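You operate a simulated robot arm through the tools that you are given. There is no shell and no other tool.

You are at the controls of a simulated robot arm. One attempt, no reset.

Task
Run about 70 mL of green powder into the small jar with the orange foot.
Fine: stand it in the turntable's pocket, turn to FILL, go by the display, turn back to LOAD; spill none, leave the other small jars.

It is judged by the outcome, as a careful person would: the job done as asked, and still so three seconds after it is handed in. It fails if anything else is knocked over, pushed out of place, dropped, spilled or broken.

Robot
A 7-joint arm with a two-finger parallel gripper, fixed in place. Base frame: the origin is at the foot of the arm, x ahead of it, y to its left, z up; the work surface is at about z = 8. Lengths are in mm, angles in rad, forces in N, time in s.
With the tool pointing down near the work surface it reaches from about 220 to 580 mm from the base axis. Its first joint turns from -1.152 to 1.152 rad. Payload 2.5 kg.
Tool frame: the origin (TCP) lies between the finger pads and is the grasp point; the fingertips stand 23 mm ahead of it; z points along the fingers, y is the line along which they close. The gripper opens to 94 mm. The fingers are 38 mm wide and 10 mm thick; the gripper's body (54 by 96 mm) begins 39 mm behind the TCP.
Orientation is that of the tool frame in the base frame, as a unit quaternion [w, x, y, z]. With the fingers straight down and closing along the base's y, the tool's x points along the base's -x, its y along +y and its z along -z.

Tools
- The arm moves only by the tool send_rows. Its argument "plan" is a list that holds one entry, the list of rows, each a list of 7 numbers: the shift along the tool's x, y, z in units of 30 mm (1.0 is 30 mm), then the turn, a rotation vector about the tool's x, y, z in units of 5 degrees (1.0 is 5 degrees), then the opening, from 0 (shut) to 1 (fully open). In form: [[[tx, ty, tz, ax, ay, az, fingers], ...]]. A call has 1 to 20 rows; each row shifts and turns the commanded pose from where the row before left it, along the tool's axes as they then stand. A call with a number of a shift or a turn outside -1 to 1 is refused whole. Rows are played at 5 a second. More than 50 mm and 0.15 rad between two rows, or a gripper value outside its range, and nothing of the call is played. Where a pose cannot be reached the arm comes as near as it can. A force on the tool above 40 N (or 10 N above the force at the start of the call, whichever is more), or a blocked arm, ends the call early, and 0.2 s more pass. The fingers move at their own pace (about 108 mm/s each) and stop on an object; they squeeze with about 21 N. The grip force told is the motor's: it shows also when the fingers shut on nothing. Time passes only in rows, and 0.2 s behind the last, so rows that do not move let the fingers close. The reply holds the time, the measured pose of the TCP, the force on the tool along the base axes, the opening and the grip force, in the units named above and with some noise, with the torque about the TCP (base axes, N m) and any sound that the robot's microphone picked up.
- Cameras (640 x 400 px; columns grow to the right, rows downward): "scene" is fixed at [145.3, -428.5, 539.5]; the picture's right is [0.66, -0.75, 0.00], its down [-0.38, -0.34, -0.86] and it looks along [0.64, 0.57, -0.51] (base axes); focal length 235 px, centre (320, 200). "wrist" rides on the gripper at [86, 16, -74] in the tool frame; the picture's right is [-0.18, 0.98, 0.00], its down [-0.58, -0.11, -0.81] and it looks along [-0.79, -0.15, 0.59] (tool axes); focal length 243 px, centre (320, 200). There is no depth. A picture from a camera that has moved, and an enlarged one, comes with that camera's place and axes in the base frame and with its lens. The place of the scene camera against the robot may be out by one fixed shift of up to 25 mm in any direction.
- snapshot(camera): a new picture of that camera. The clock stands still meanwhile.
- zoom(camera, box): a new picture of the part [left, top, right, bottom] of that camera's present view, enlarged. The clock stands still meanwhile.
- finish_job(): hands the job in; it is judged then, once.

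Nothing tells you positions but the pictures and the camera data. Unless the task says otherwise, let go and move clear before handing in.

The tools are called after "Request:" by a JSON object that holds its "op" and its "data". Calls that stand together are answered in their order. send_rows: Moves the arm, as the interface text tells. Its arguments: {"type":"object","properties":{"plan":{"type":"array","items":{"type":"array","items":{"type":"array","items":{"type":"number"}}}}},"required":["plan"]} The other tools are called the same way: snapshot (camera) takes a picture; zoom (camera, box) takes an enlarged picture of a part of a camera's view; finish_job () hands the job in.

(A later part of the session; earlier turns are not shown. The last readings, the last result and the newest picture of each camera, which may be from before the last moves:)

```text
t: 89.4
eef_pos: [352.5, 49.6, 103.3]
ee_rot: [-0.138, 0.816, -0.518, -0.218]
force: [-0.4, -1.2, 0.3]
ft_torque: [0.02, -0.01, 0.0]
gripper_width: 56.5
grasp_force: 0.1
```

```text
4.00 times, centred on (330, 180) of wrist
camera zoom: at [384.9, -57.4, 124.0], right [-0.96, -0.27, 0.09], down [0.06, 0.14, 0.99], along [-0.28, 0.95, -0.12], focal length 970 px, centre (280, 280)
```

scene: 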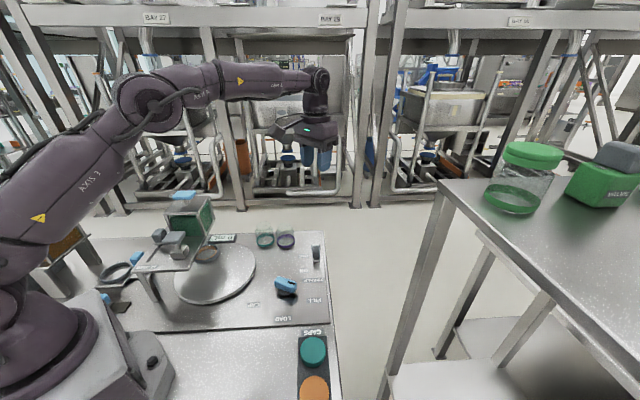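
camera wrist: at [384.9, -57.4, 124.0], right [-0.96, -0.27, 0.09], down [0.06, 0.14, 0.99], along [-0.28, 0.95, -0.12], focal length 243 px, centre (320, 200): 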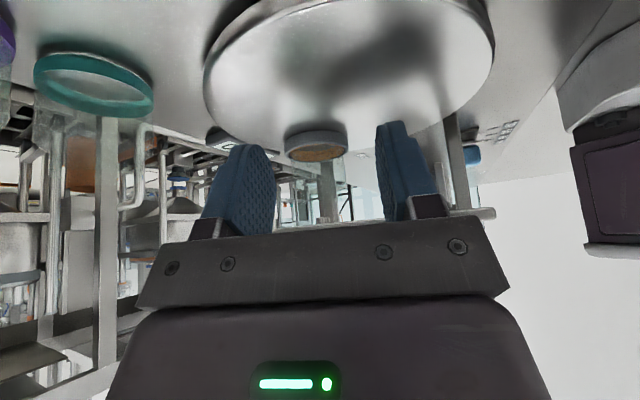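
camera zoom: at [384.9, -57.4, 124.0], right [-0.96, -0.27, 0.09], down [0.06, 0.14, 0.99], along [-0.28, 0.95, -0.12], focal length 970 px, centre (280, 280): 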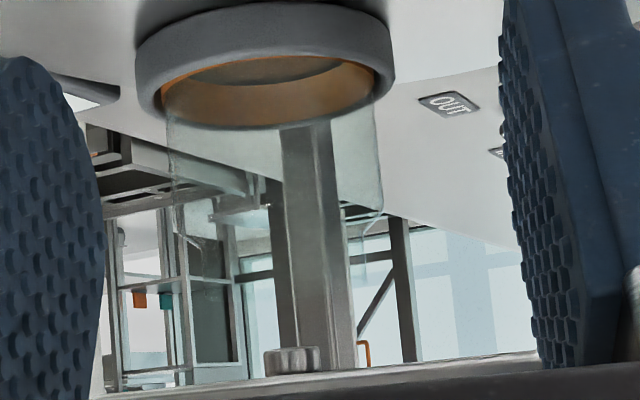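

From under the deck, the outlet nozzle lines up with the jar axis within about a millimetre, so FILL is right. I'll rise, level the wrist, and study the remaining controls on the left for anything else that holds the powder back.

Request:
{"op": "send_rows", "data": {"plan": [[[-0.5, 0, -0.866, 0, 0, 0, 0.6], [-0.5, 0, -0.866, 0, 0, 0, 0.6], [-0.5, 0, -0.866, 0, 0, 0, 0.6], [-0.5, 0, -0.866, 0, 0, 0, 0.6], [-0.5, 0, -0.866, 0, 0, 0, 0.6], [-0.5, 0, -0.866, 0, 0, 0, 0.6], [0, 0, 0, 0, 1, 0, 0.6], [0, 0, 0, 0, 1, 0, 0.6], [0, 0, 0, 0, 1, 0, 0.6], [0, 0, 0, 0, 1, 0, 0.6], [0, 0, 0, 0, 1, 0, 0.6], [0, 0, 0, 0, 1, 0, 0.6], [0, 0, -1, 0, 0, 0, 0.6], [0, 0, -1, 0, 0, 0, 0.6], [0, 0, -1, 0, 0, 0, 0.6], [0, 0, -1, 0, 0, 0, 0.6], [-0.58, 0.98, 0, 0, 0, 0, 0.6], [-0.58, 0.98, 0, 0, 0, 0, 0.6], [-0.58, 0.98, 0, 0, 0, 0, 0.6], [0, 0, 0, 0, 0, 0, 0.6]]]}}

Request:
{"op": "snapshot", "data": {"camera": "wrist"}}

Request:
{"op": "zoom", "data": {"camera": "wrist", "box": [280, 0, 520, 150]}}

```text
t: 93.6
eef_pos: [247.1, 57.7, 403.4]
ee_rot: [0.0, 0.843, -0.538, 0.0]
force: [0.1, 0.3, -1.7]
ft_torque: [-0.01, -0.01, 0.01]
gripper_width: 56.5
grasp_force: 0.0
```

```text
taken
camera wrist: at [269.2, -26.2, 477.4], right [-0.97, -0.25, 0.0], down [-0.15, 0.57, 0.81], along [-0.2, 0.78, -0.59], focal length 243 px, centre (320, 200)
```

wrist: 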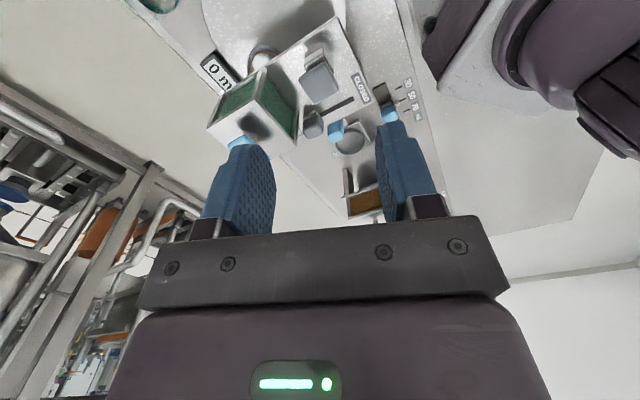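

```text
2.67 times, centred on (400, 75) of wrist
camera zoom: at [269.2, -26.2, 477.4], right [-0.97, -0.25, 0.0], down [-0.15, 0.57, 0.81], along [-0.2, 0.78, -0.59], focal length 647 px, centre (107, 533)
```

zoom: 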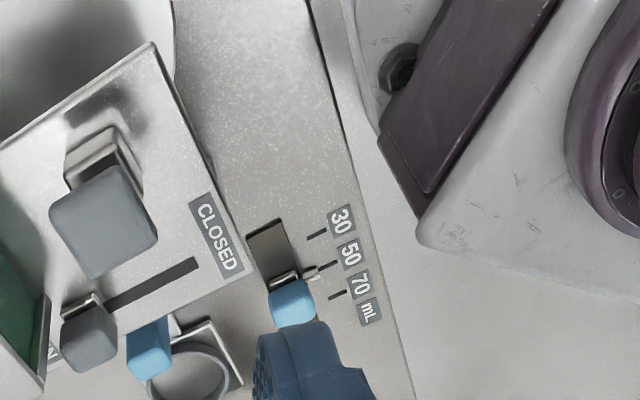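

I'll shift to see the rest of the left-hand station.

Request:
{"op": "send_rows", "data": {"plan": [[[-0.8, 0.1, 0, 0, 0, 0, 0.9], [-0.8, 0.1, 0, 0, 0, 0, 0.9], [-0.8, 0.1, 0, 0, 0, 0, 0.9], [-0.8, 0.1, 0, 0, 0, 0, 0.9], [0, 0, 0, 0, 0, 0, 0.9]]]}}

Request:
{"op": "snapshot", "data": {"camera": "wrist"}}

Request:
{"op": "zoom", "data": {"camera": "wrist", "box": [240, 0, 420, 120]}}

Request:
{"op": "zoom", "data": {"camera": "wrist", "box": [250, 90, 410, 230]}}

```text
t: 94.8
eef_pos: [195.5, 142.4, 400.8]
ee_rot: [0.0, 0.843, -0.538, 0.0]
force: [-0.3, 0.3, 0.7]
ft_torque: [-0.01, 0.01, 0.02]
gripper_width: 84.6
grasp_force: 0.0
```

```text
taken
camera wrist: at [218.8, 58.6, 475.7], right [-0.97, -0.25, 0.0], down [-0.15, 0.57, 0.81], along [-0.2, 0.78, -0.59], focal length 243 px, centre (320, 200)
```

wrist: 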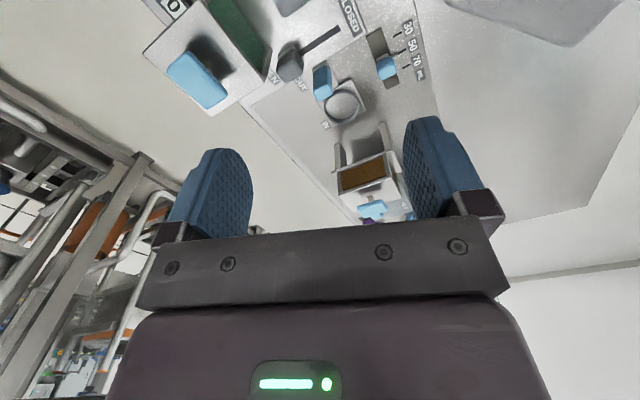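

```text
3.33 times, centred on (330, 60) of wrist
camera zoom: at [218.8, 58.6, 475.7], right [-0.97, -0.25, 0.0], down [-0.15, 0.57, 0.81], along [-0.2, 0.78, -0.59], focal length 809 px, centre (287, 667)
```

zoom: 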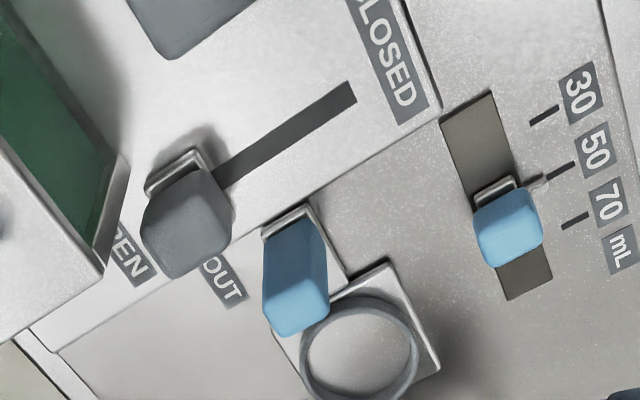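

```text
2.86 times, centred on (330, 160) of wrist
camera zoom: at [218.8, 58.6, 475.7], right [-0.97, -0.25, 0.0], down [-0.15, 0.57, 0.81], along [-0.2, 0.78, -0.59], focal length 693 px, centre (291, 314)
```

zoom: 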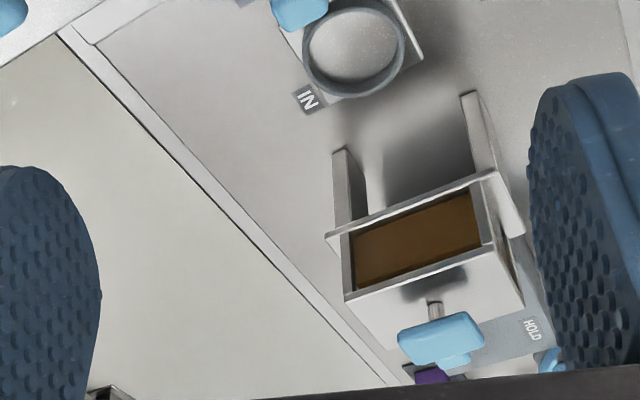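

The left station (dose slide, tray, HOLD/FREE) is the separate brown doser, so only the gate is in doubt: its knob may not be fully at OPEN. With the shaker off, I'll bring the gripper over the gate knob (yaw −45°) to straddle it.

Request:
{"op": "send_rows", "data": {"plan": [[[0, 0, 0, 0, 0, 1, 0.6], [0, 0, 0, 0, 0, 1, 0.6], [0, 0, 0, 0, 0, 1, 0.6], [0, 0, 0, 0, 0, 1, 0.6], [0, 0, 0, 0, 0, 1, 0.6], [0, 0, 0, 0, 0, 1, 0.6], [0, 0, 0, 0, 0, 1, 0.6], [0, 0, 0, 0, 0, 1, 0.6], [0, 0, 0, 0, 0, 1, 0.6], [0, 0, 0, 0, 0, 1, 0.6], [0, 0, 0, 0, 0, 1, 0.6], [0, 0, 0, 0, 0, 1, 0.6], [0, 0, 0, 0, 0, 1, 0.6], [0, 0, 0, 0, 0, 1, 0.6], [0, 0, 0, 0, 0, 1, 0.6], [0, 0, 0, 0, 0, 1, 0.6], [0, 0, 0, 0, 0, 1, 0.6], [0, 0, 0, 0, 0, 1, 0.6], [0, 0, 0, 0, 0, 1, 0.6], [0, 0, 0, 0, 0, 1, 0.6]]]}}

Request:
{"op": "send_rows", "data": {"plan": [[[0, 0, 0, 0, 0, 1, 0.6], [0, 0, 0, 0, 0, 1, 0.6], [0, 0, 0, 0, 0, 1, 0.6], [0, 0, 0, 0, 0, 1, 0.6], [0, 0, 0, 0, 0, 1, 0.6], [0, 0, 0, 0, 0, 1, 0.6], [0, 0, 0, 0, 0, 1, 0.6], [0, 0, 0, 0, 0, 1, 0.6], [0, 0, 0, 0, 0, 1, 0.6], [0, 0, 0, 0, 0, 1, 0.6], [0, 0, 0, 0, 0, 1, 0.6], [0, 0, 0, 0, 0, 1, 0.6], [0, 0, 0, 0, 0, 0, 0.6]]]}}

Request:
{"op": "snapshot", "data": {"camera": "wrist"}}

```text
t: 99.0
eef_pos: [198.7, 141.4, 403.7]
ee_rot: [0.001, -0.13, 0.992, 0.0]
force: [-0.8, 0.6, -1.1]
ft_torque: [-0.01, -0.02, 0.02]
gripper_width: 56.5
grasp_force: 0.0
```

```text
t: 101.8
eef_pos: [198.6, 141.6, 402.7]
ee_rot: [0.0, 0.383, 0.924, -0.001]
force: [-0.8, 0.3, 0.0]
ft_torque: [0.01, 0.03, 0.03]
gripper_width: 56.4
grasp_force: 0.1
```

```text
taken
camera wrist: at [149.0, 215.5, 476.7], right [0.83, 0.56, 0.0], down [0.33, -0.49, 0.81], along [0.45, -0.67, -0.59], focal length 243 px, centre (320, 200)
```

wrist: 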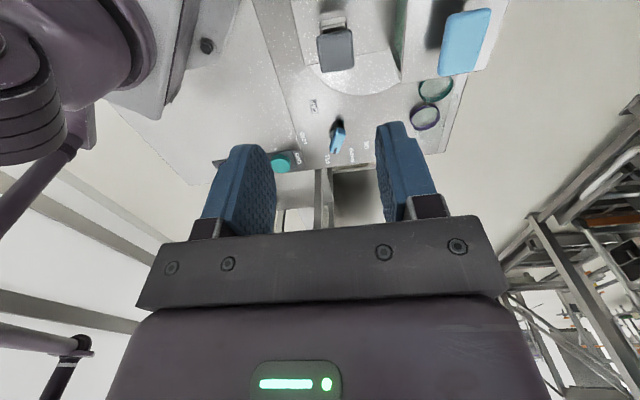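

That orientation is reachable. Moving over the gate knob and lowering to look at it.

Request:
{"op": "send_rows", "data": {"plan": [[[0.52, 1.0, 0, 0, 0, 0, 0.6], [0.52, 1.0, 0, 0, 0, 0, 0.6], [0, 0, 1, 0, 0, 0, 0.6], [0, 0, 1, 0, 0, 0, 0.6], [0, 0, 1, 0, 0, 0, 0.6], [0, 0, 1, 0, 0, 0, 0.6], [0, 0, 0, 0, 0, 0, 0.6]]]}}

Request:
{"op": "snapshot", "data": {"camera": "wrist"}}

Request:
{"op": "zoom", "data": {"camera": "wrist", "box": [220, 0, 420, 140]}}

```text
t: 103.4
eef_pos: [219.2, 206.2, 283.9]
ee_rot: [0.001, 0.383, 0.924, 0.0]
force: [0.2, 0.4, 0.9]
ft_torque: [-0.04, -0.02, -0.02]
gripper_width: 56.4
grasp_force: 0.2
```

```text
taken
camera wrist: at [170.0, 279.1, 357.6], right [0.82, 0.57, 0.0], down [0.33, -0.49, 0.81], along [0.46, -0.67, -0.59], focal length 243 px, centre (320, 200)
```

wrist: 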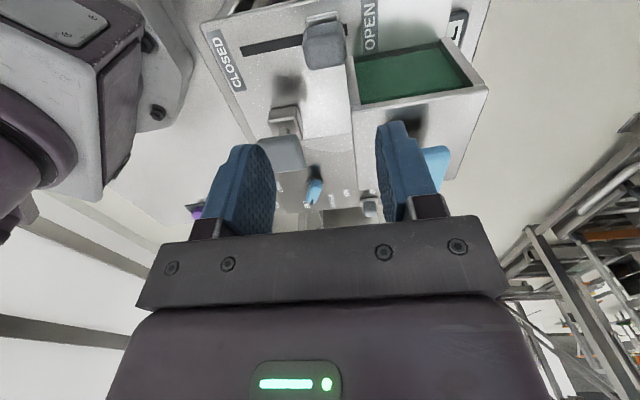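

```text
2.86 times, centred on (320, 70) of wrist
camera zoom: at [170.0, 279.1, 357.6], right [0.82, 0.57, 0.0], down [0.33, -0.49, 0.81], along [0.46, -0.67, -0.59], focal length 693 px, centre (320, 571)
```

zoom: 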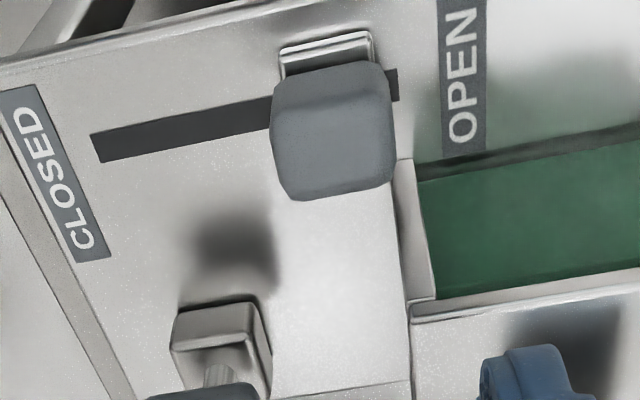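

Now the slot is clear: it runs from e_a≈235 to 325 and the knob base spans 295–319, so it is at or within about 6 mm of full OPEN. I'll lower the fingers astride the knob, staying clear of the hopper wall, to check it is fully open.

Request:
{"op": "send_rows", "data": {"plan": [[[0.7, 0.207, 0, 0, 0, 0, 0.45], [0, 0, 0.9, 0, 0, 0, 0.45], [0, 0, 0.9, 0, 0, 0, 0.45], [0, 0, 0, 0, 0, 0, 0.45]]]}}

Request:
{"op": "snapshot", "data": {"camera": "wrist"}}

Request:
{"op": "zoom", "data": {"camera": "scene", "box": [110, 170, 250, 280]}}

```text
t: 104.4
eef_pos: [208.1, 224.3, 229.3]
ee_rot: [0.0, 0.383, 0.924, -0.001]
force: [0.0, 0.4, 0.3]
ft_torque: [-0.01, 0.0, -0.01]
gripper_width: 42.3
grasp_force: 0.0
```

```text
taken
camera wrist: at [159.0, 297.6, 302.7], right [0.82, 0.57, 0.0], down [0.33, -0.49, 0.81], along [0.46, -0.67, -0.59], focal length 243 px, centre (320, 200)
```

wrist: 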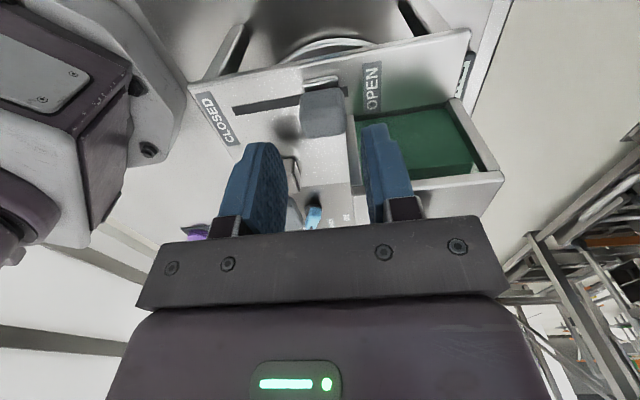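

```text
3.64 times, centred on (180, 225) of scene
camera zoom: at [145.3, -428.5, 539.5], right [0.66, -0.75, 0.0], down [-0.38, -0.34, -0.86], along [0.64, 0.57, -0.51], focal length 854 px, centre (829, 109)
```

zoom: 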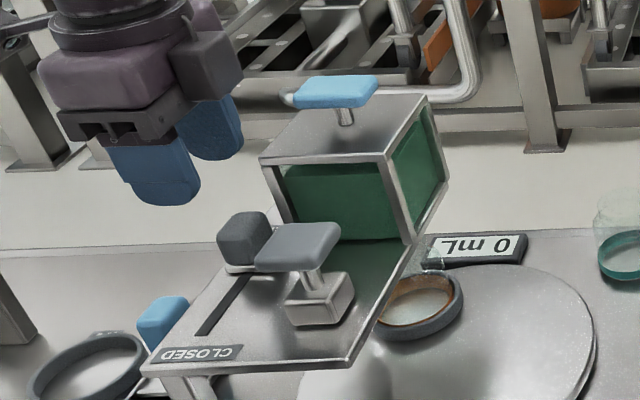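

The fingers are clear of the hopper wall and T-handle. Lowering astride the gate knob in two steps.

Request:
{"op": "send_rows", "data": {"plan": [[[0, 0, 0.6, 0, 0, 0, 0.45], [0, 0, 0.5, 0, 0, 0, 0.45], [0, 0, 0, 0, 0, 0, 0.45]]]}}

Request:
{"op": "snapshot", "data": {"camera": "wrist"}}

Request:
{"op": "zoom", "data": {"camera": "scene", "box": [110, 170, 250, 280]}}

```text
t: 105.2
eef_pos: [207.0, 224.8, 196.4]
ee_rot: [0.0, 0.383, 0.924, 0.001]
force: [0.3, -0.9, 0.0]
ft_torque: [-0.01, 0.03, -0.04]
gripper_width: 42.2
grasp_force: 0.1
```

```text
taken
camera wrist: at [158.3, 297.5, 270.3], right [0.82, 0.57, 0.0], down [0.33, -0.49, 0.81], along [0.46, -0.67, -0.59], focal length 243 px, centre (320, 200)
```

wrist: 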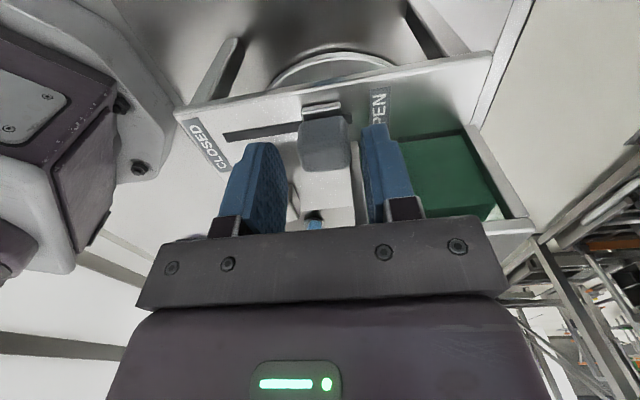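

```text
3.64 times, centred on (180, 225) of scene
camera zoom: at [145.3, -428.5, 539.5], right [0.66, -0.75, 0.0], down [-0.38, -0.34, -0.86], along [0.64, 0.57, -0.51], focal length 854 px, centre (829, 109)
```

zoom: 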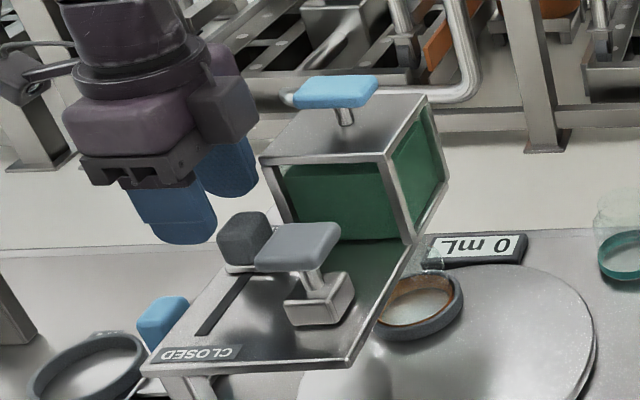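

Cross-checking all views, the knob centre is about (219.5,215.5,152). I'm well lined up along its travel, so I'll nudge 2 mm and lower the last 25 mm.

Request:
{"op": "send_rows", "data": {"plan": [[[-0.07, 0.07, 0.3, 0, 0, 0, 0.45], [0, 0, 0.3, 0, 0, 0, 0.45], [0, 0, 0.22, 0, 0, 0, 0.45], [0, 0, 0, 0, 0, 0, 0.45]]]}}

Request:
{"op": "snapshot", "data": {"camera": "wrist"}}

Request:
{"op": "zoom", "data": {"camera": "scene", "box": [110, 170, 250, 280]}}

```text
t: 106.2
eef_pos: [210.8, 224.7, 170.4]
ee_rot: [0.0, 0.382, 0.924, 0.0]
force: [0.2, 0.1, -0.3]
ft_torque: [-0.01, -0.01, 0.0]
gripper_width: 42.4
grasp_force: 0.0
```

```text
taken
camera wrist: at [161.8, 298.2, 244.6], right [0.82, 0.57, 0.0], down [0.33, -0.49, 0.81], along [0.46, -0.67, -0.59], focal length 243 px, centre (320, 200)
```

wrist: 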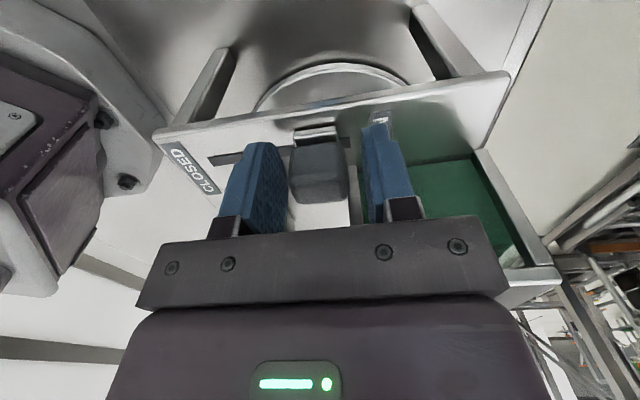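

```text
3.64 times, centred on (180, 225) of scene
camera zoom: at [145.3, -428.5, 539.5], right [0.66, -0.75, 0.0], down [-0.38, -0.34, -0.86], along [0.64, 0.57, -0.51], focal length 854 px, centre (829, 109)
```

zoom: 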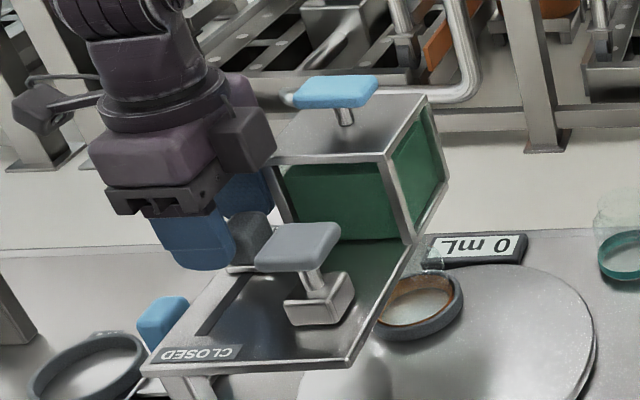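

The knob is between the fingers. I'll narrow them a bit and push gently toward OPEN to see whether it travels any further.

Request:
{"op": "send_rows", "data": {"plan": [[[0, 0, 0, 0, 0, 0, 0.36], [0, 0.1, 0, 0, 0, 0, 0.36], [0, 0.1, 0, 0, 0, 0, 0.36], [0, 0, 0, 0, 0, 0, 0.36]]]}}

Request:
{"op": "snapshot", "data": {"camera": "wrist"}}

```text
t: 107.2
eef_pos: [212.4, 226.7, 170.1]
ee_rot: [-0.001, 0.383, 0.924, -0.003]
force: [-13.5, -15.2, 4.8]
ft_torque: [-0.27, 0.03, -0.23]
gripper_width: 43.6
grasp_force: 10.9
```

```text
taken
camera wrist: at [164.8, 301.2, 243.9], right [0.82, 0.57, -0.01], down [0.34, -0.48, 0.81], along [0.45, -0.67, -0.59], focal length 243 px, centre (320, 200)
```

wrist: 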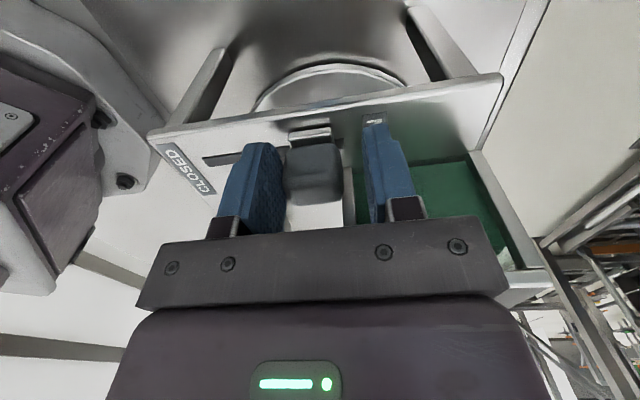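

The knob didn't budge under 20 N, so the gate is fully at its OPEN stop. Since full-open with shaking gave nothing, I'll set the gate to a mid position, which gives a finer flow, and then try the shaker again.

Request:
{"op": "send_rows", "data": {"plan": [[[0, -0.2, 0, 0, 0, 0, 0.36], [0, -0.35, 0, 0, 0, 0, 0.36], [0, -0.35, 0, 0, 0, 0, 0.36], [0, -0.3, 0, 0, 0, 0, 0.36], [0, 0, 0, 0, 0, 0, 0.36]]]}}

Request:
{"op": "snapshot", "data": {"camera": "wrist"}}

Request:
{"op": "zoom", "data": {"camera": "scene", "box": [110, 170, 270, 290]}}

```text
t: 108.4
eef_pos: [187.9, 204.9, 171.4]
ee_rot: [0.0, 0.383, 0.924, 0.001]
force: [0.2, 0.5, 0.3]
ft_torque: [-0.01, -0.04, -0.01]
gripper_width: 34.0
grasp_force: 0.2
```

```text
taken
camera wrist: at [139.1, 278.3, 244.7], right [0.82, 0.57, 0.0], down [0.33, -0.49, 0.81], along [0.46, -0.66, -0.59], focal length 243 px, centre (320, 200)
```

wrist: 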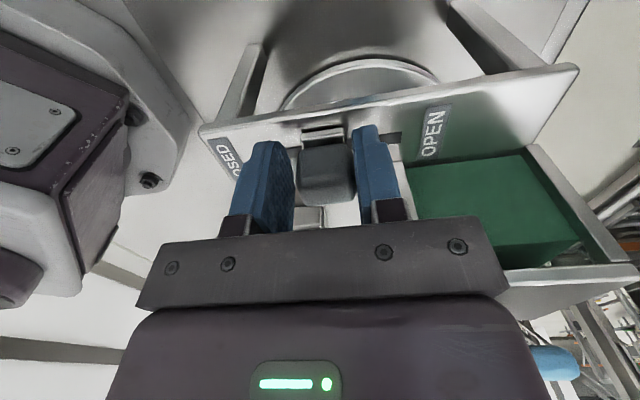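

```text
3.33 times, centred on (190, 230) of scene
camera zoom: at [145.3, -428.5, 539.5], right [0.66, -0.75, 0.0], down [-0.38, -0.34, -0.86], along [0.64, 0.57, -0.51], focal length 783 px, centre (753, 100)
```

zoom: 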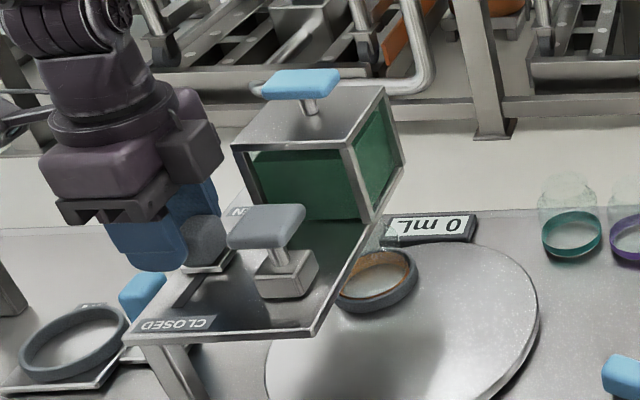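

The gate is at mid-travel and still no flow without shaking. I'll lift off and return to the shaker switch, keeping the same orientation.

Request:
{"op": "send_rows", "data": {"plan": [[[0, 0.07, 0, 0, 0, 0, 0.45], [0, 0, -0.8, 0, 0, 0, 0.45], [0, 0, -1, 0, 0, 0, 0.45], [0, 0, -1, 0, 0, 0, 0.45], [0, 0, -1, 0, 0, 0, 0.45], [0, 0, -0.6, 0, 0, 0, 0.45], [0, 0, 0, 0, 0, 0, 0.45]]]}}

Request:
{"op": "send_rows", "data": {"plan": [[[-0.948, 0.15, 0, 0, 0, 0, 0.42], [-0.948, 0.15, 0, 0, 0, 0, 0.42], [-0.948, 0.15, 0, 0, 0, 0, 0.42], [-0.948, 0.15, 0, 0, 0, 0, 0.42], [-0.948, 0.15, 0, 0, 0, 0, 0.42], [-0.948, 0.15, 0, 0, 0, 0, 0.42], [-0.948, 0.15, 0, 0, 0, 0, 0.42], [-0.948, 0.15, 0, 0, 0, 0, 0.42], [-0.948, 0.15, 0, 0, 0, 0, 0.42], [-0.948, 0.15, 0.4, 0, 0, 0, 0.42], [-0.948, 0.15, 0.6, 0, 0, 0, 0.42], [-0.948, 0.15, 0.8, 0, 0, 0, 0.42], [-0.948, 0.15, 0.8, 0, 0, 0, 0.42], [-0.948, 0.15, 0.8, 0, 0, 0, 0.42], [-0.948, 0.15, 0.8, 0, 0, 0, 0.42], [0, 0, 0, 0, 0, 0, 0.42]]]}}

Request:
{"op": "snapshot", "data": {"camera": "wrist"}}

Request:
{"op": "snapshot", "data": {"camera": "scene"}}

```text
t: 110.0
eef_pos: [191.2, 205.6, 302.0]
ee_rot: [0.0, 0.382, 0.924, 0.0]
force: [-0.1, -0.2, -0.4]
ft_torque: [0.01, -0.01, -0.04]
gripper_width: 42.5
grasp_force: 0.1
```

```text
t: 113.4
eef_pos: [539.8, -48.1, 178.3]
ee_rot: [0.0, 0.382, 0.924, 0.0]
force: [0.4, -0.5, -0.7]
ft_torque: [0.0, -0.01, 0.02]
gripper_width: 39.5
grasp_force: 0.1
```

```text
taken
camera wrist: at [491.3, 25.2, 252.4], right [0.82, 0.57, 0.0], down [0.33, -0.49, 0.81], along [0.46, -0.66, -0.59], focal length 243 px, centre (320, 200)
```

wrist: 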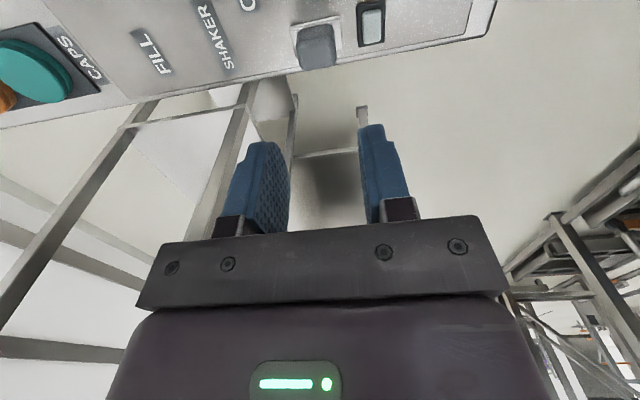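

```text
taken
```

scene: 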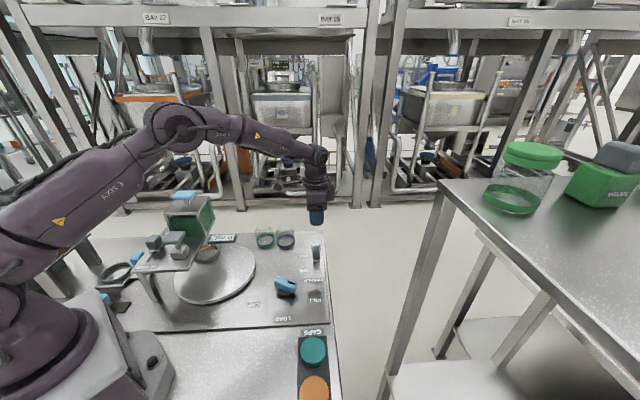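

Over the shaker again. Lowering the fingers astride its block.

Request:
{"op": "send_rows", "data": {"plan": [[[0, -0.05, 1, 0, 0, 0, 0.42], [0, 0, 1, 0, 0, 0, 0.42], [0, 0, 0.9, 0, 0, 0, 0.42], [0, 0, 0.7, 0, 0, 0, 0.42], [0, 0, 0.6, 0, 0, 0, 0.42], [0, 0, 0, 0, 0, 0, 0.33], [0, 0, 0, 0, 0, 0, 0.33]]]}}

Request:
{"op": "snapshot", "data": {"camera": "wrist"}}

Request:
{"op": "zoom", "data": {"camera": "scene", "box": [150, 190, 270, 290]}}

```text
t: 115.0
eef_pos: [538.3, -50.0, 50.5]
ee_rot: [-0.001, 0.383, 0.924, -0.001]
force: [-2.2, -2.5, -1.9]
ft_torque: [0.0, -0.01, 0.01]
gripper_width: 32.2
grasp_force: 1.2
```

```text
taken
camera wrist: at [489.6, 23.7, 124.7], right [0.82, 0.57, 0.0], down [0.34, -0.49, 0.81], along [0.46, -0.67, -0.59], focal length 243 px, centre (320, 200)
```

wrist: 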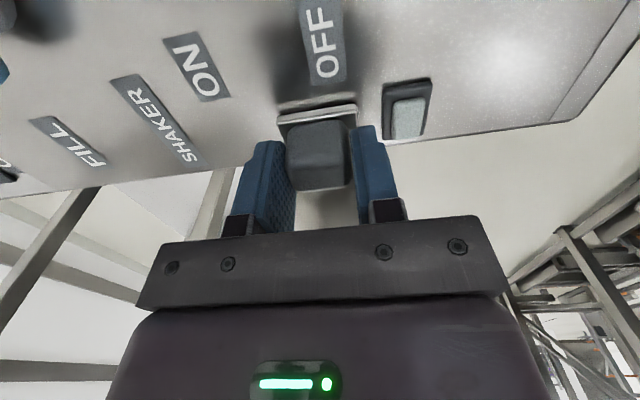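

```text
4.00 times, centred on (210, 240) of scene
camera zoom: at [145.3, -428.5, 539.5], right [0.66, -0.75, 0.0], down [-0.38, -0.34, -0.86], along [0.64, 0.57, -0.51], focal length 940 px, centre (760, 40)
```

zoom: 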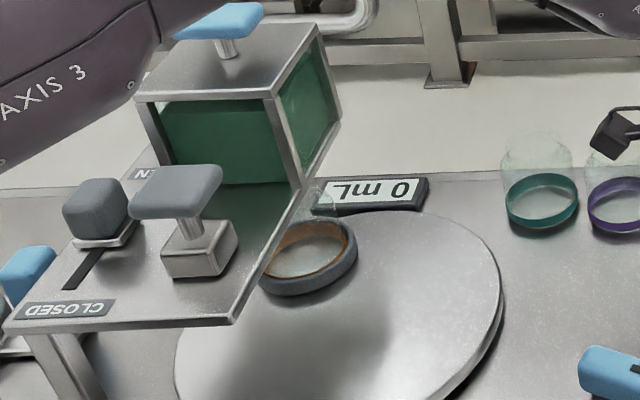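

Straddling the shaker again; display 0, gate at mid. Sliding to ON and checking straight away.

Request:
{"op": "send_rows", "data": {"plan": [[[0, -0.65, 0, 0, 0, 0, 0.33], [0, -0.65, 0, 0, 0, 0, 0.33], [0, -0.25, 0, 0, 0, 0, 0.33]]]}}

Request:
{"op": "zoom", "data": {"camera": "scene", "box": [150, 190, 270, 290]}}

Request:
{"op": "snapshot", "data": {"camera": "wrist"}}

```text
t: 115.8
eef_pos: [507.0, -82.4, 50.4]
ee_rot: [0.001, 0.383, 0.924, -0.001]
force: [0.1, -0.4, -0.6]
ft_torque: [-0.01, -0.02, -0.04]
gripper_width: 32.0
grasp_force: 1.0
```

```text
4.00 times, centred on (210, 240) of scene
camera zoom: at [145.3, -428.5, 539.5], right [0.66, -0.75, 0.0], down [-0.38, -0.34, -0.86], along [0.64, 0.57, -0.51], focal length 940 px, centre (760, 40)
```

zoom: 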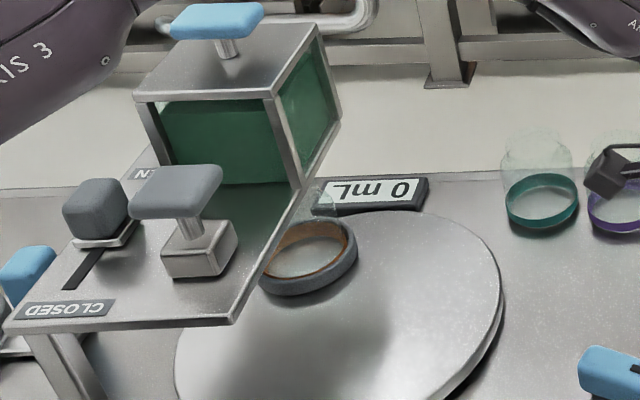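

```text
taken
camera wrist: at [457.5, -8.3, 125.4], right [0.82, 0.57, 0.0], down [0.33, -0.49, 0.81], along [0.46, -0.67, -0.59], focal length 243 px, centre (320, 200)
```

wrist: 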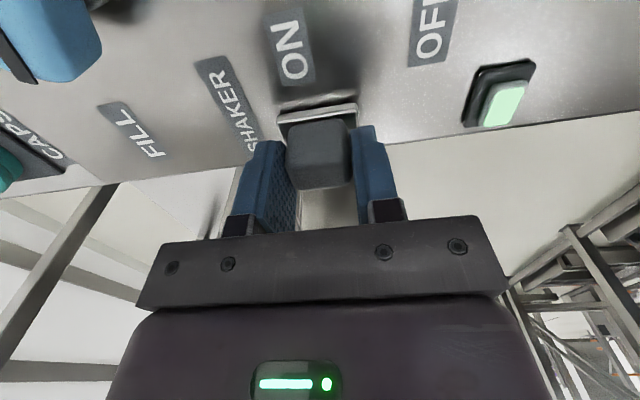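

Lamp is lit again. Waiting a second and reading the display.

Request:
{"op": "send_rows", "data": {"plan": [[[0, 0, 0, 0, 0, 0, 0.33], [0, 0, 0, 0, 0, 0, 0.33], [0, 0, 0, 0, 0, 0, 0.33], [0, 0, 0, 0, 0, 0, 0.33]]]}}

Request:
{"op": "zoom", "data": {"camera": "scene", "box": [180, 215, 260, 265]}}

```text
t: 116.8
eef_pos: [507.0, -82.2, 51.5]
ee_rot: [0.0, 0.383, 0.924, 0.0]
force: [1.4, -0.1, 0.5]
ft_torque: [-0.03, 0.01, -0.04]
gripper_width: 31.9
grasp_force: 1.1
```

```text
8.00 times, centred on (220, 240) of scene
camera zoom: at [145.3, -428.5, 539.5], right [0.66, -0.75, 0.0], down [-0.38, -0.34, -0.86], along [0.64, 0.57, -0.51], focal length 1879 px, centre (1120, -120)
```

zoom: 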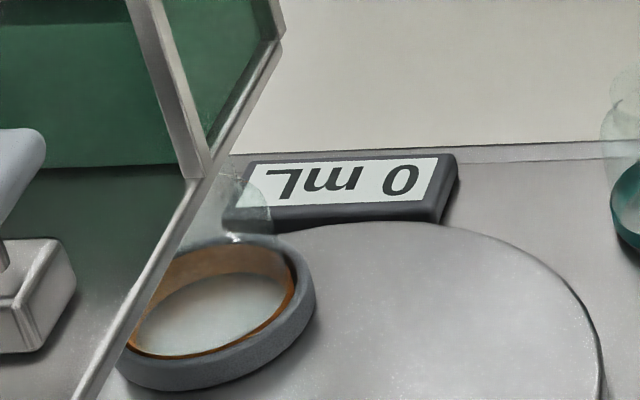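

Still 0. I'll give it two more seconds to rule out a slow start.

Request:
{"op": "send_rows", "data": {"plan": [[[0, 0, 0, 0, 0, 0, 0.33], [0, 0, 0, 0, 0, 0, 0.33], [0, 0, 0, 0, 0, 0, 0.33], [0, 0, 0, 0, 0, 0, 0.33], [0, 0, 0, 0, 0, 0, 0.33], [0, 0, 0, 0, 0, 0, 0.33], [0, 0, 0, 0, 0, 0, 0.33], [0, 0, 0, 0, 0, 0, 0.33], [0, 0, 0, 0, 0, 0, 0.33], [0, 0, 0, 0, 0, 0, 0.33]]]}}

Request:
{"op": "zoom", "data": {"camera": "scene", "box": [150, 190, 270, 290]}}

```text
t: 119.0
eef_pos: [506.1, -82.2, 51.4]
ee_rot: [0.0, 0.382, 0.924, 0.0]
force: [0.3, -0.6, 0.7]
ft_torque: [-0.02, 0.02, 0.01]
gripper_width: 31.7
grasp_force: 0.9
```

```text
4.00 times, centred on (210, 240) of scene
camera zoom: at [145.3, -428.5, 539.5], right [0.66, -0.75, 0.0], down [-0.38, -0.34, -0.86], along [0.64, 0.57, -0.51], focal length 940 px, centre (760, 40)
```

zoom: 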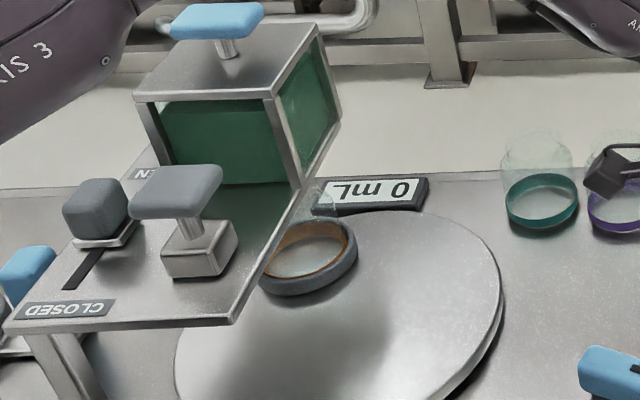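

No powder even with lamp lit and gate half open, and nothing spilled, so the table is probably a degree or two short of the true FILL spot. With the flow evidently blocked off-station, I'll go back to the selector knob and fine-tune it while watching the display.

Request:
{"op": "send_rows", "data": {"plan": [[[0, 0.05, 0, 0, 0, 0, 0.45], [0, 0, -0.7, 0, 0, 0, 0.5], [0, 0, -1, 0, 0, 0, 0.5], [0, 0, -1, 0, 0, 0, 0.5], [0, 0, -1, 0, 0, 0, 0.5], [0, 0, 0, 0, 0, -1, 0.5], [0, 0, 0, 0, 0, -1, 0.5], [0, 0, 0, 0, 0, -1, 0.5], [0, 0, 0, 0, 0, -1, 0.5], [0, 0, 0, 0, 0, -1, 0.5], [0, 0, 0, 0, 0, -1, 0.5], [0, 0, 0, 0, 0, -1, 0.5], [0, 0, 0, 0, 0, -1, 0.5], [0, 0, 0, 0, 0, -1, 0.5], [0, 0, 0, 0, 0, -1, 0.5], [0, 0, 0, 0, 0, -1, 0.5], [0, 0, 0, 0, 0, -1, 0.5], [0, 0, 0, 0, 0, -1, 0.5], [0, 0, 0, 0, 0, -1, 0.5], [0, 0, 0, 0, 0, -1, 0.5]]]}}

Request:
{"op": "zoom", "data": {"camera": "scene", "box": [150, 190, 270, 290]}}

Request:
{"op": "snapshot", "data": {"camera": "scene"}}

```text
t: 123.2
eef_pos: [507.3, -79.9, 163.0]
ee_rot: [0.001, -0.26, 0.966, 0.0]
force: [0.1, -0.3, 0.2]
ft_torque: [-0.01, 0.0, -0.01]
gripper_width: 47.1
grasp_force: 0.1
```

```text
4.00 times, centred on (210, 240) of scene
camera zoom: at [145.3, -428.5, 539.5], right [0.66, -0.75, 0.0], down [-0.38, -0.34, -0.86], along [0.64, 0.57, -0.51], focal length 940 px, centre (760, 40)
```

zoom: 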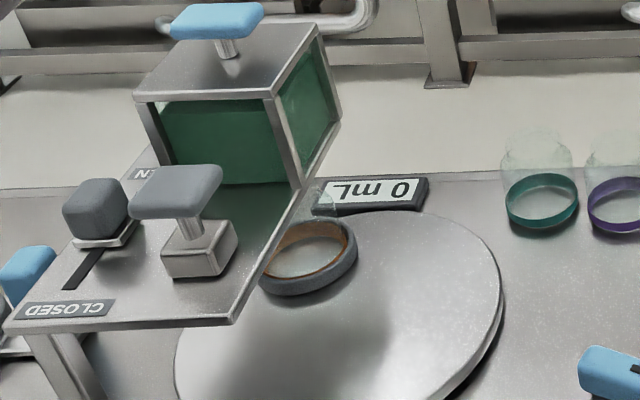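

```text
taken
```

scene: 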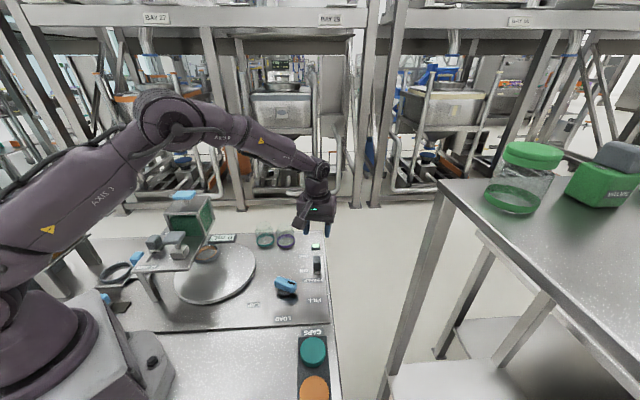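

Seven seconds of shaking and still nothing, so I'm confident it's position-blocked. Continuing to the selector knob.

Request:
{"op": "send_rows", "data": {"plan": [[[0, 0, 0, 0, 0, -1, 0.6], [0, 0, 0, 0, 0, -1, 0.6], [0, 0, 0, 0, 0, -1, 0.6], [0, 0, 0, 0, 0, -1, 0.6], [0, 0, 0, 0, 0, -1, 0.6], [0, 0, 0, 0, 0, -1, 0.6], [0, 0, 0, 0, 0, -1, 0.6], [0, 0, 0, 0, 0, -1, 0.6], [0, 0, 0, 0, 0, -1, 0.6], [0, 0, 0, 0, 0, -1, 0.6], [0, 0, 0, 0, 0, -1, 0.6], [0, 0, 0, 0, 0, -1, 0.6], [0, 0, 0, 0, 0, -1, 0.6], [0, 0, 0, 0, 0, -1, 0.6], [0, 0, 0, 0, 0, -1, 0.6], [0, 0, 0, 0, 0, -0.8, 0.6], [0, 0, 0, 0, 0, 0, 0.6]]]}}

Request:
{"op": "send_rows", "data": {"plan": [[[-0.416, 0.883, 0, 0, 0, 0, 0.6], [-0.416, 0.883, 0, 0, 0, 0, 0.6], [-0.416, 0.883, 0, 0, 0, 0, 0.6], [-0.416, 0.883, 0, 0, 0, 0, 0.6], [0, 0, 0, 0, 0, 0, 0.6]]]}}

Request:
{"op": "snapshot", "data": {"camera": "wrist"}}

Request:
{"op": "zoom", "data": {"camera": "wrist", "box": [220, 0, 420, 130]}}

```text
t: 126.8
eef_pos: [506.8, -79.2, 160.9]
ee_rot: [0.0, 0.814, -0.581, -0.001]
force: [-0.4, -0.6, -0.1]
ft_torque: [0.01, 0.02, -0.03]
gripper_width: 56.5
grasp_force: 0.0
```

```text
t: 128.0
eef_pos: [391.1, -69.1, 161.1]
ee_rot: [0.0, 0.814, -0.58, 0.0]
force: [0.3, -0.2, 0.1]
ft_torque: [0.05, 0.02, -0.03]
gripper_width: 56.2
grasp_force: 0.1
```

```text
taken
camera wrist: at [403.4, -154.5, 235.6], right [-0.99, -0.15, 0.0], down [-0.09, 0.59, 0.81], along [-0.12, 0.8, -0.59], focal length 243 px, centre (320, 200)
```

wrist: 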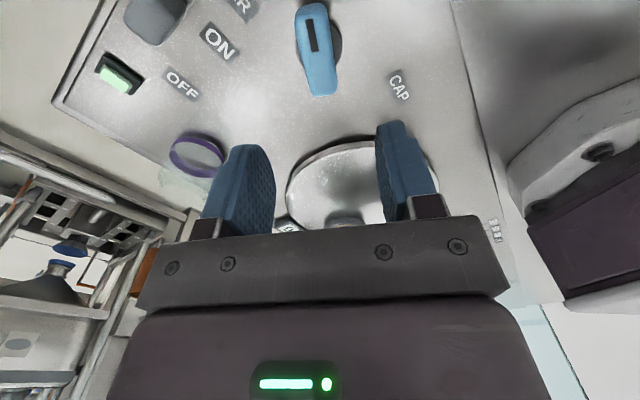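

```text
3.08 times, centred on (320, 65) of wrist
camera zoom: at [403.4, -154.5, 235.6], right [-0.99, -0.15, 0.0], down [-0.09, 0.59, 0.81], along [-0.12, 0.8, -0.59], focal length 746 px, centre (320, 615)
```

zoom: 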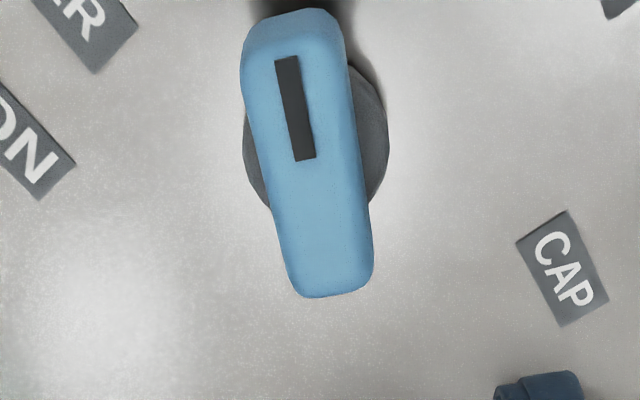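

The pointer is at about 64° from LOAD with no detent. I'll grip the bar again and fine-tune the angle a degree at a time while watching the display; the jar mouth stays under the nozzle throughout.

Request:
{"op": "send_rows", "data": {"plan": [[[0, 0, 0.9, 0, 0, 0, 0.6], [0, 0, 0.9, 0, 0, 0, 0.6], [0, 0, 0.9, 0, 0, 0, 0.6], [0, 0, 0.7, 0, 0, 0, 0.6], [0, 0, 0.25, 0, 0, 0, 0.6], [0, 0, 0, 0, 0, 0, 0.4], [0, 0, 0, 0, 0, 0, 0.2], [0, 0, 0, 0, 0, 0, 0.15], [0, 0, 0, 0, 0, 0, 0.15]]]}}

Request:
{"op": "zoom", "data": {"camera": "scene", "box": [150, 190, 270, 290]}}

```text
t: 130.0
eef_pos: [391.2, -69.4, 51.9]
ee_rot: [0.0, 0.814, -0.58, 0.0]
force: [0.3, 0.0, -9.0]
ft_torque: [-0.81, -0.31, 0.02]
gripper_width: 24.0
grasp_force: 45.2
```

```text
4.00 times, centred on (210, 240) of scene
camera zoom: at [145.4, -428.5, 539.5], right [0.66, -0.75, 0.0], down [-0.38, -0.34, -0.86], along [0.64, 0.57, -0.51], focal length 940 px, centre (760, 40)
```

zoom: 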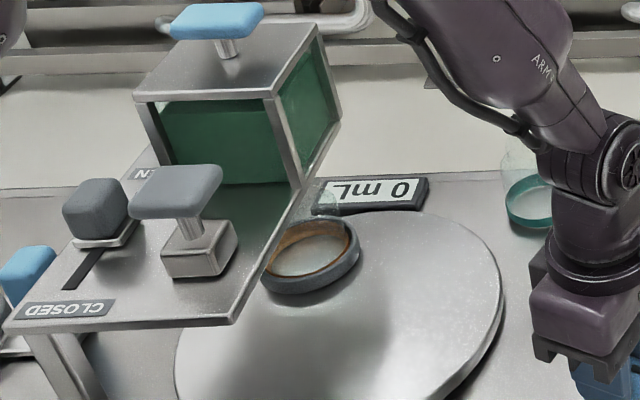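

Gripped with near-zero side force. Turning one degree further toward FILL.

Request:
{"op": "send_rows", "data": {"plan": [[[0, 0, 0, 0, 0, -0.2, 0.15], [0, 0, 0, 0, 0, 0, 0.15], [0, 0, 0, 0, 0, 0, 0.15]]]}}

Request:
{"op": "zoom", "data": {"camera": "scene", "box": [180, 215, 260, 265]}}

```text
t: 130.8
eef_pos: [391.6, -68.5, 51.6]
ee_rot: [0.001, 0.819, -0.573, 0.0]
force: [11.3, -5.7, -32.0]
ft_torque: [-0.47, -0.25, -0.01]
gripper_width: 24.1
grasp_force: 45.4
```

```text
8.00 times, centred on (220, 240) of scene
camera zoom: at [145.5, -428.5, 539.5], right [0.66, -0.75, 0.0], down [-0.39, -0.34, -0.86], along [0.64, 0.57, -0.51], focal length 1879 px, centre (1120, -120)
```

zoom: 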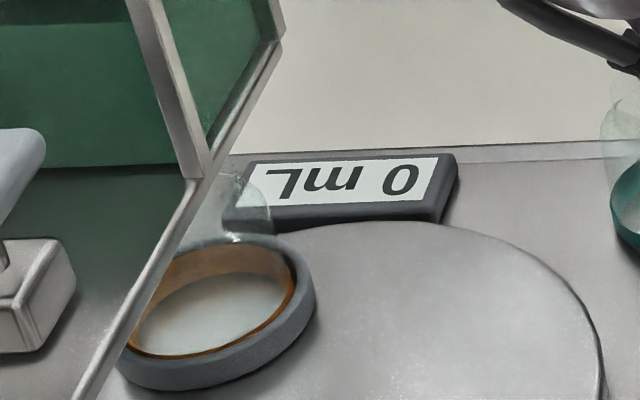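

The downward pull on the tool is growing, so I'll ease the height by a millimetre, then try another two degrees and see whether the ring actually moves.

Request:
{"op": "send_rows", "data": {"plan": [[[0, 0, 0.05, 0, 0, 0, 0.15], [0, 0, 0, 0, 0, -0.4, 0.15], [0, 0, 0, 0, 0, 0, 0.15]]]}}

Request:
{"op": "zoom", "data": {"camera": "scene", "box": [180, 215, 260, 265]}}

```text
t: 131.6
eef_pos: [391.1, -68.7, 51.2]
ee_rot: [0.0, 0.827, -0.561, 0.0]
force: [5.9, -7.6, -14.0]
ft_torque: [0.34, 0.06, -1.94]
gripper_width: 24.2
grasp_force: 45.0
```

```text
8.00 times, centred on (220, 240) of scene
camera zoom: at [145.4, -428.5, 539.5], right [0.66, -0.75, 0.0], down [-0.39, -0.34, -0.86], along [0.64, 0.57, -0.51], focal length 1879 px, centre (1120, -120)
```

zoom: 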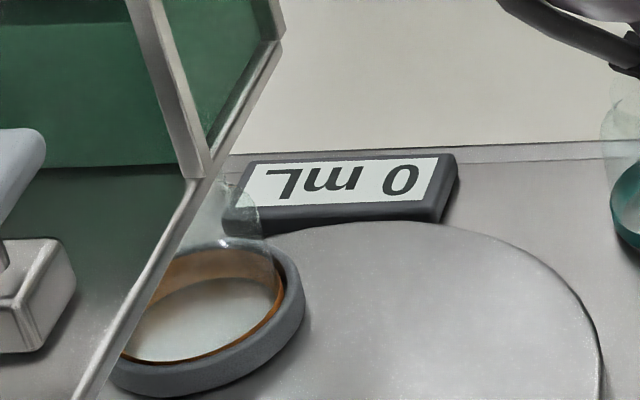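

A firm 1.9 N m now resists — that's the knob's end stop, and the ring moved about 3.5 mm further. I'll ease off the torque slightly and read the display.

Request:
{"op": "send_rows", "data": {"plan": [[[0, 0, 0, 0, 0, 0.1, 0.15], [0, 0, 0, 0, 0, 0, 0.15], [0, 0, 0, 0, 0, 0, 0.15]]]}}

Request:
{"op": "zoom", "data": {"camera": "scene", "box": [180, 215, 260, 265]}}

```text
t: 132.4
eef_pos: [390.9, -68.3, 51.2]
ee_rot: [-0.001, 0.827, -0.563, 0.001]
force: [-0.7, -10.3, 5.9]
ft_torque: [1.12, 0.38, -1.52]
gripper_width: 24.0
grasp_force: 44.9
```

```text
8.00 times, centred on (220, 240) of scene
camera zoom: at [145.3, -428.5, 539.5], right [0.66, -0.75, 0.0], down [-0.38, -0.34, -0.86], along [0.64, 0.57, -0.51], focal length 1879 px, centre (1120, -120)
```

zoom: 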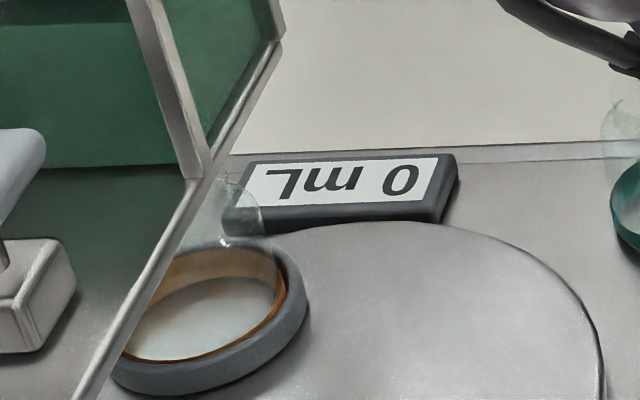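

Still 0 at the stop, so the FILL station lies short of the stop — likely 60°. I'll turn back two or three degrees at a time and watch.

Request:
{"op": "send_rows", "data": {"plan": [[[0, 0, 0, 0, 0, 0.8, 0.15], [0, 0, 0, 0, 0, 0, 0.15], [0, 0, 0, 0, 0, 0, 0.15]]]}}

Request:
{"op": "zoom", "data": {"camera": "scene", "box": [180, 215, 260, 265]}}

```text
t: 133.2
eef_pos: [390.7, -68.9, 50.5]
ee_rot: [0.0, 0.807, -0.591, 0.001]
force: [-0.7, -13.1, 4.2]
ft_torque: [-1.48, -0.4, 0.09]
gripper_width: 24.2
grasp_force: 44.7
```

```text
8.00 times, centred on (220, 240) of scene
camera zoom: at [145.3, -428.5, 539.6], right [0.66, -0.75, 0.0], down [-0.38, -0.34, -0.86], along [0.64, 0.57, -0.51], focal length 1879 px, centre (1120, -120)
```

zoom: 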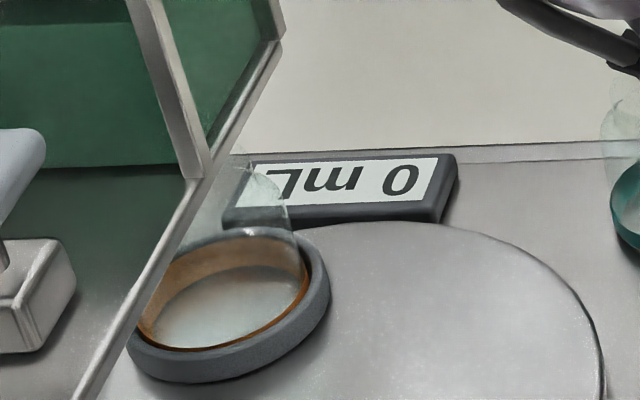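

At about 62.5°: display still 0. Another two degrees back.

Request:
{"op": "send_rows", "data": {"plan": [[[0, 0, 0, 0, 0, 0.4, 0.15], [0, 0, 0, 0, 0, 0, 0.15], [0, 0, 0, 0, 0, 0, 0.15]]]}}

Request:
{"op": "zoom", "data": {"camera": "scene", "box": [180, 215, 260, 265]}}

```text
t: 134.0
eef_pos: [391.6, -69.8, 51.9]
ee_rot: [0.001, 0.796, -0.605, -0.001]
force: [-10.2, -13.3, 20.1]
ft_torque: [-0.32, -0.14, 0.06]
gripper_width: 23.9
grasp_force: 44.9
```

```text
8.00 times, centred on (220, 240) of scene
camera zoom: at [145.2, -428.5, 539.6], right [0.66, -0.75, 0.0], down [-0.38, -0.34, -0.86], along [0.64, 0.57, -0.51], focal length 1879 px, centre (1120, -120)
```

zoom: 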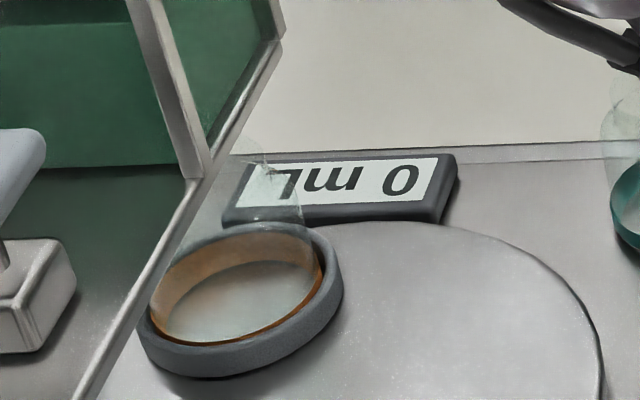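

At about 60.5°: still 0. Another short wait here and then one more step back.

Request:
{"op": "send_rows", "data": {"plan": [[[0, 0, 0, 0, 0, 0.1, 0.15], [0, 0, 0, 0, 0, 0, 0.15], [0, 0, 0, 0, 0, 0, 0.15], [0, 0, 0, 0, 0, 0, 0.15]]]}}

Request:
{"op": "zoom", "data": {"camera": "scene", "box": [150, 190, 270, 290]}}

```text
t: 135.0
eef_pos: [391.0, -68.6, 52.0]
ee_rot: [0.0, 0.793, -0.609, -0.001]
force: [-15.3, -10.8, 30.4]
ft_torque: [-0.57, -0.17, -0.01]
gripper_width: 24.0
grasp_force: 45.3
```

```text
4.00 times, centred on (210, 240) of scene
camera zoom: at [145.2, -428.5, 539.6], right [0.66, -0.75, 0.0], down [-0.38, -0.34, -0.86], along [0.64, 0.57, -0.51], focal length 940 px, centre (760, 40)
```

zoom: 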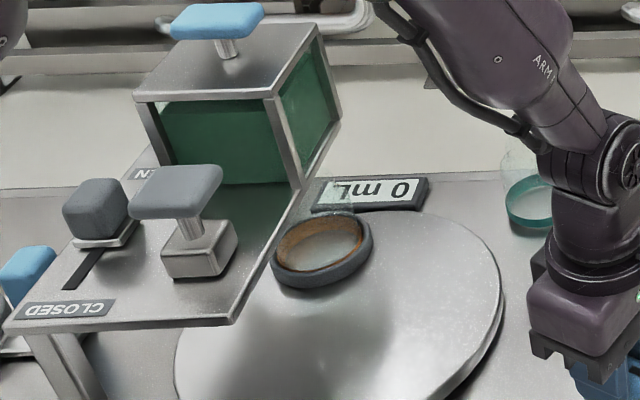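

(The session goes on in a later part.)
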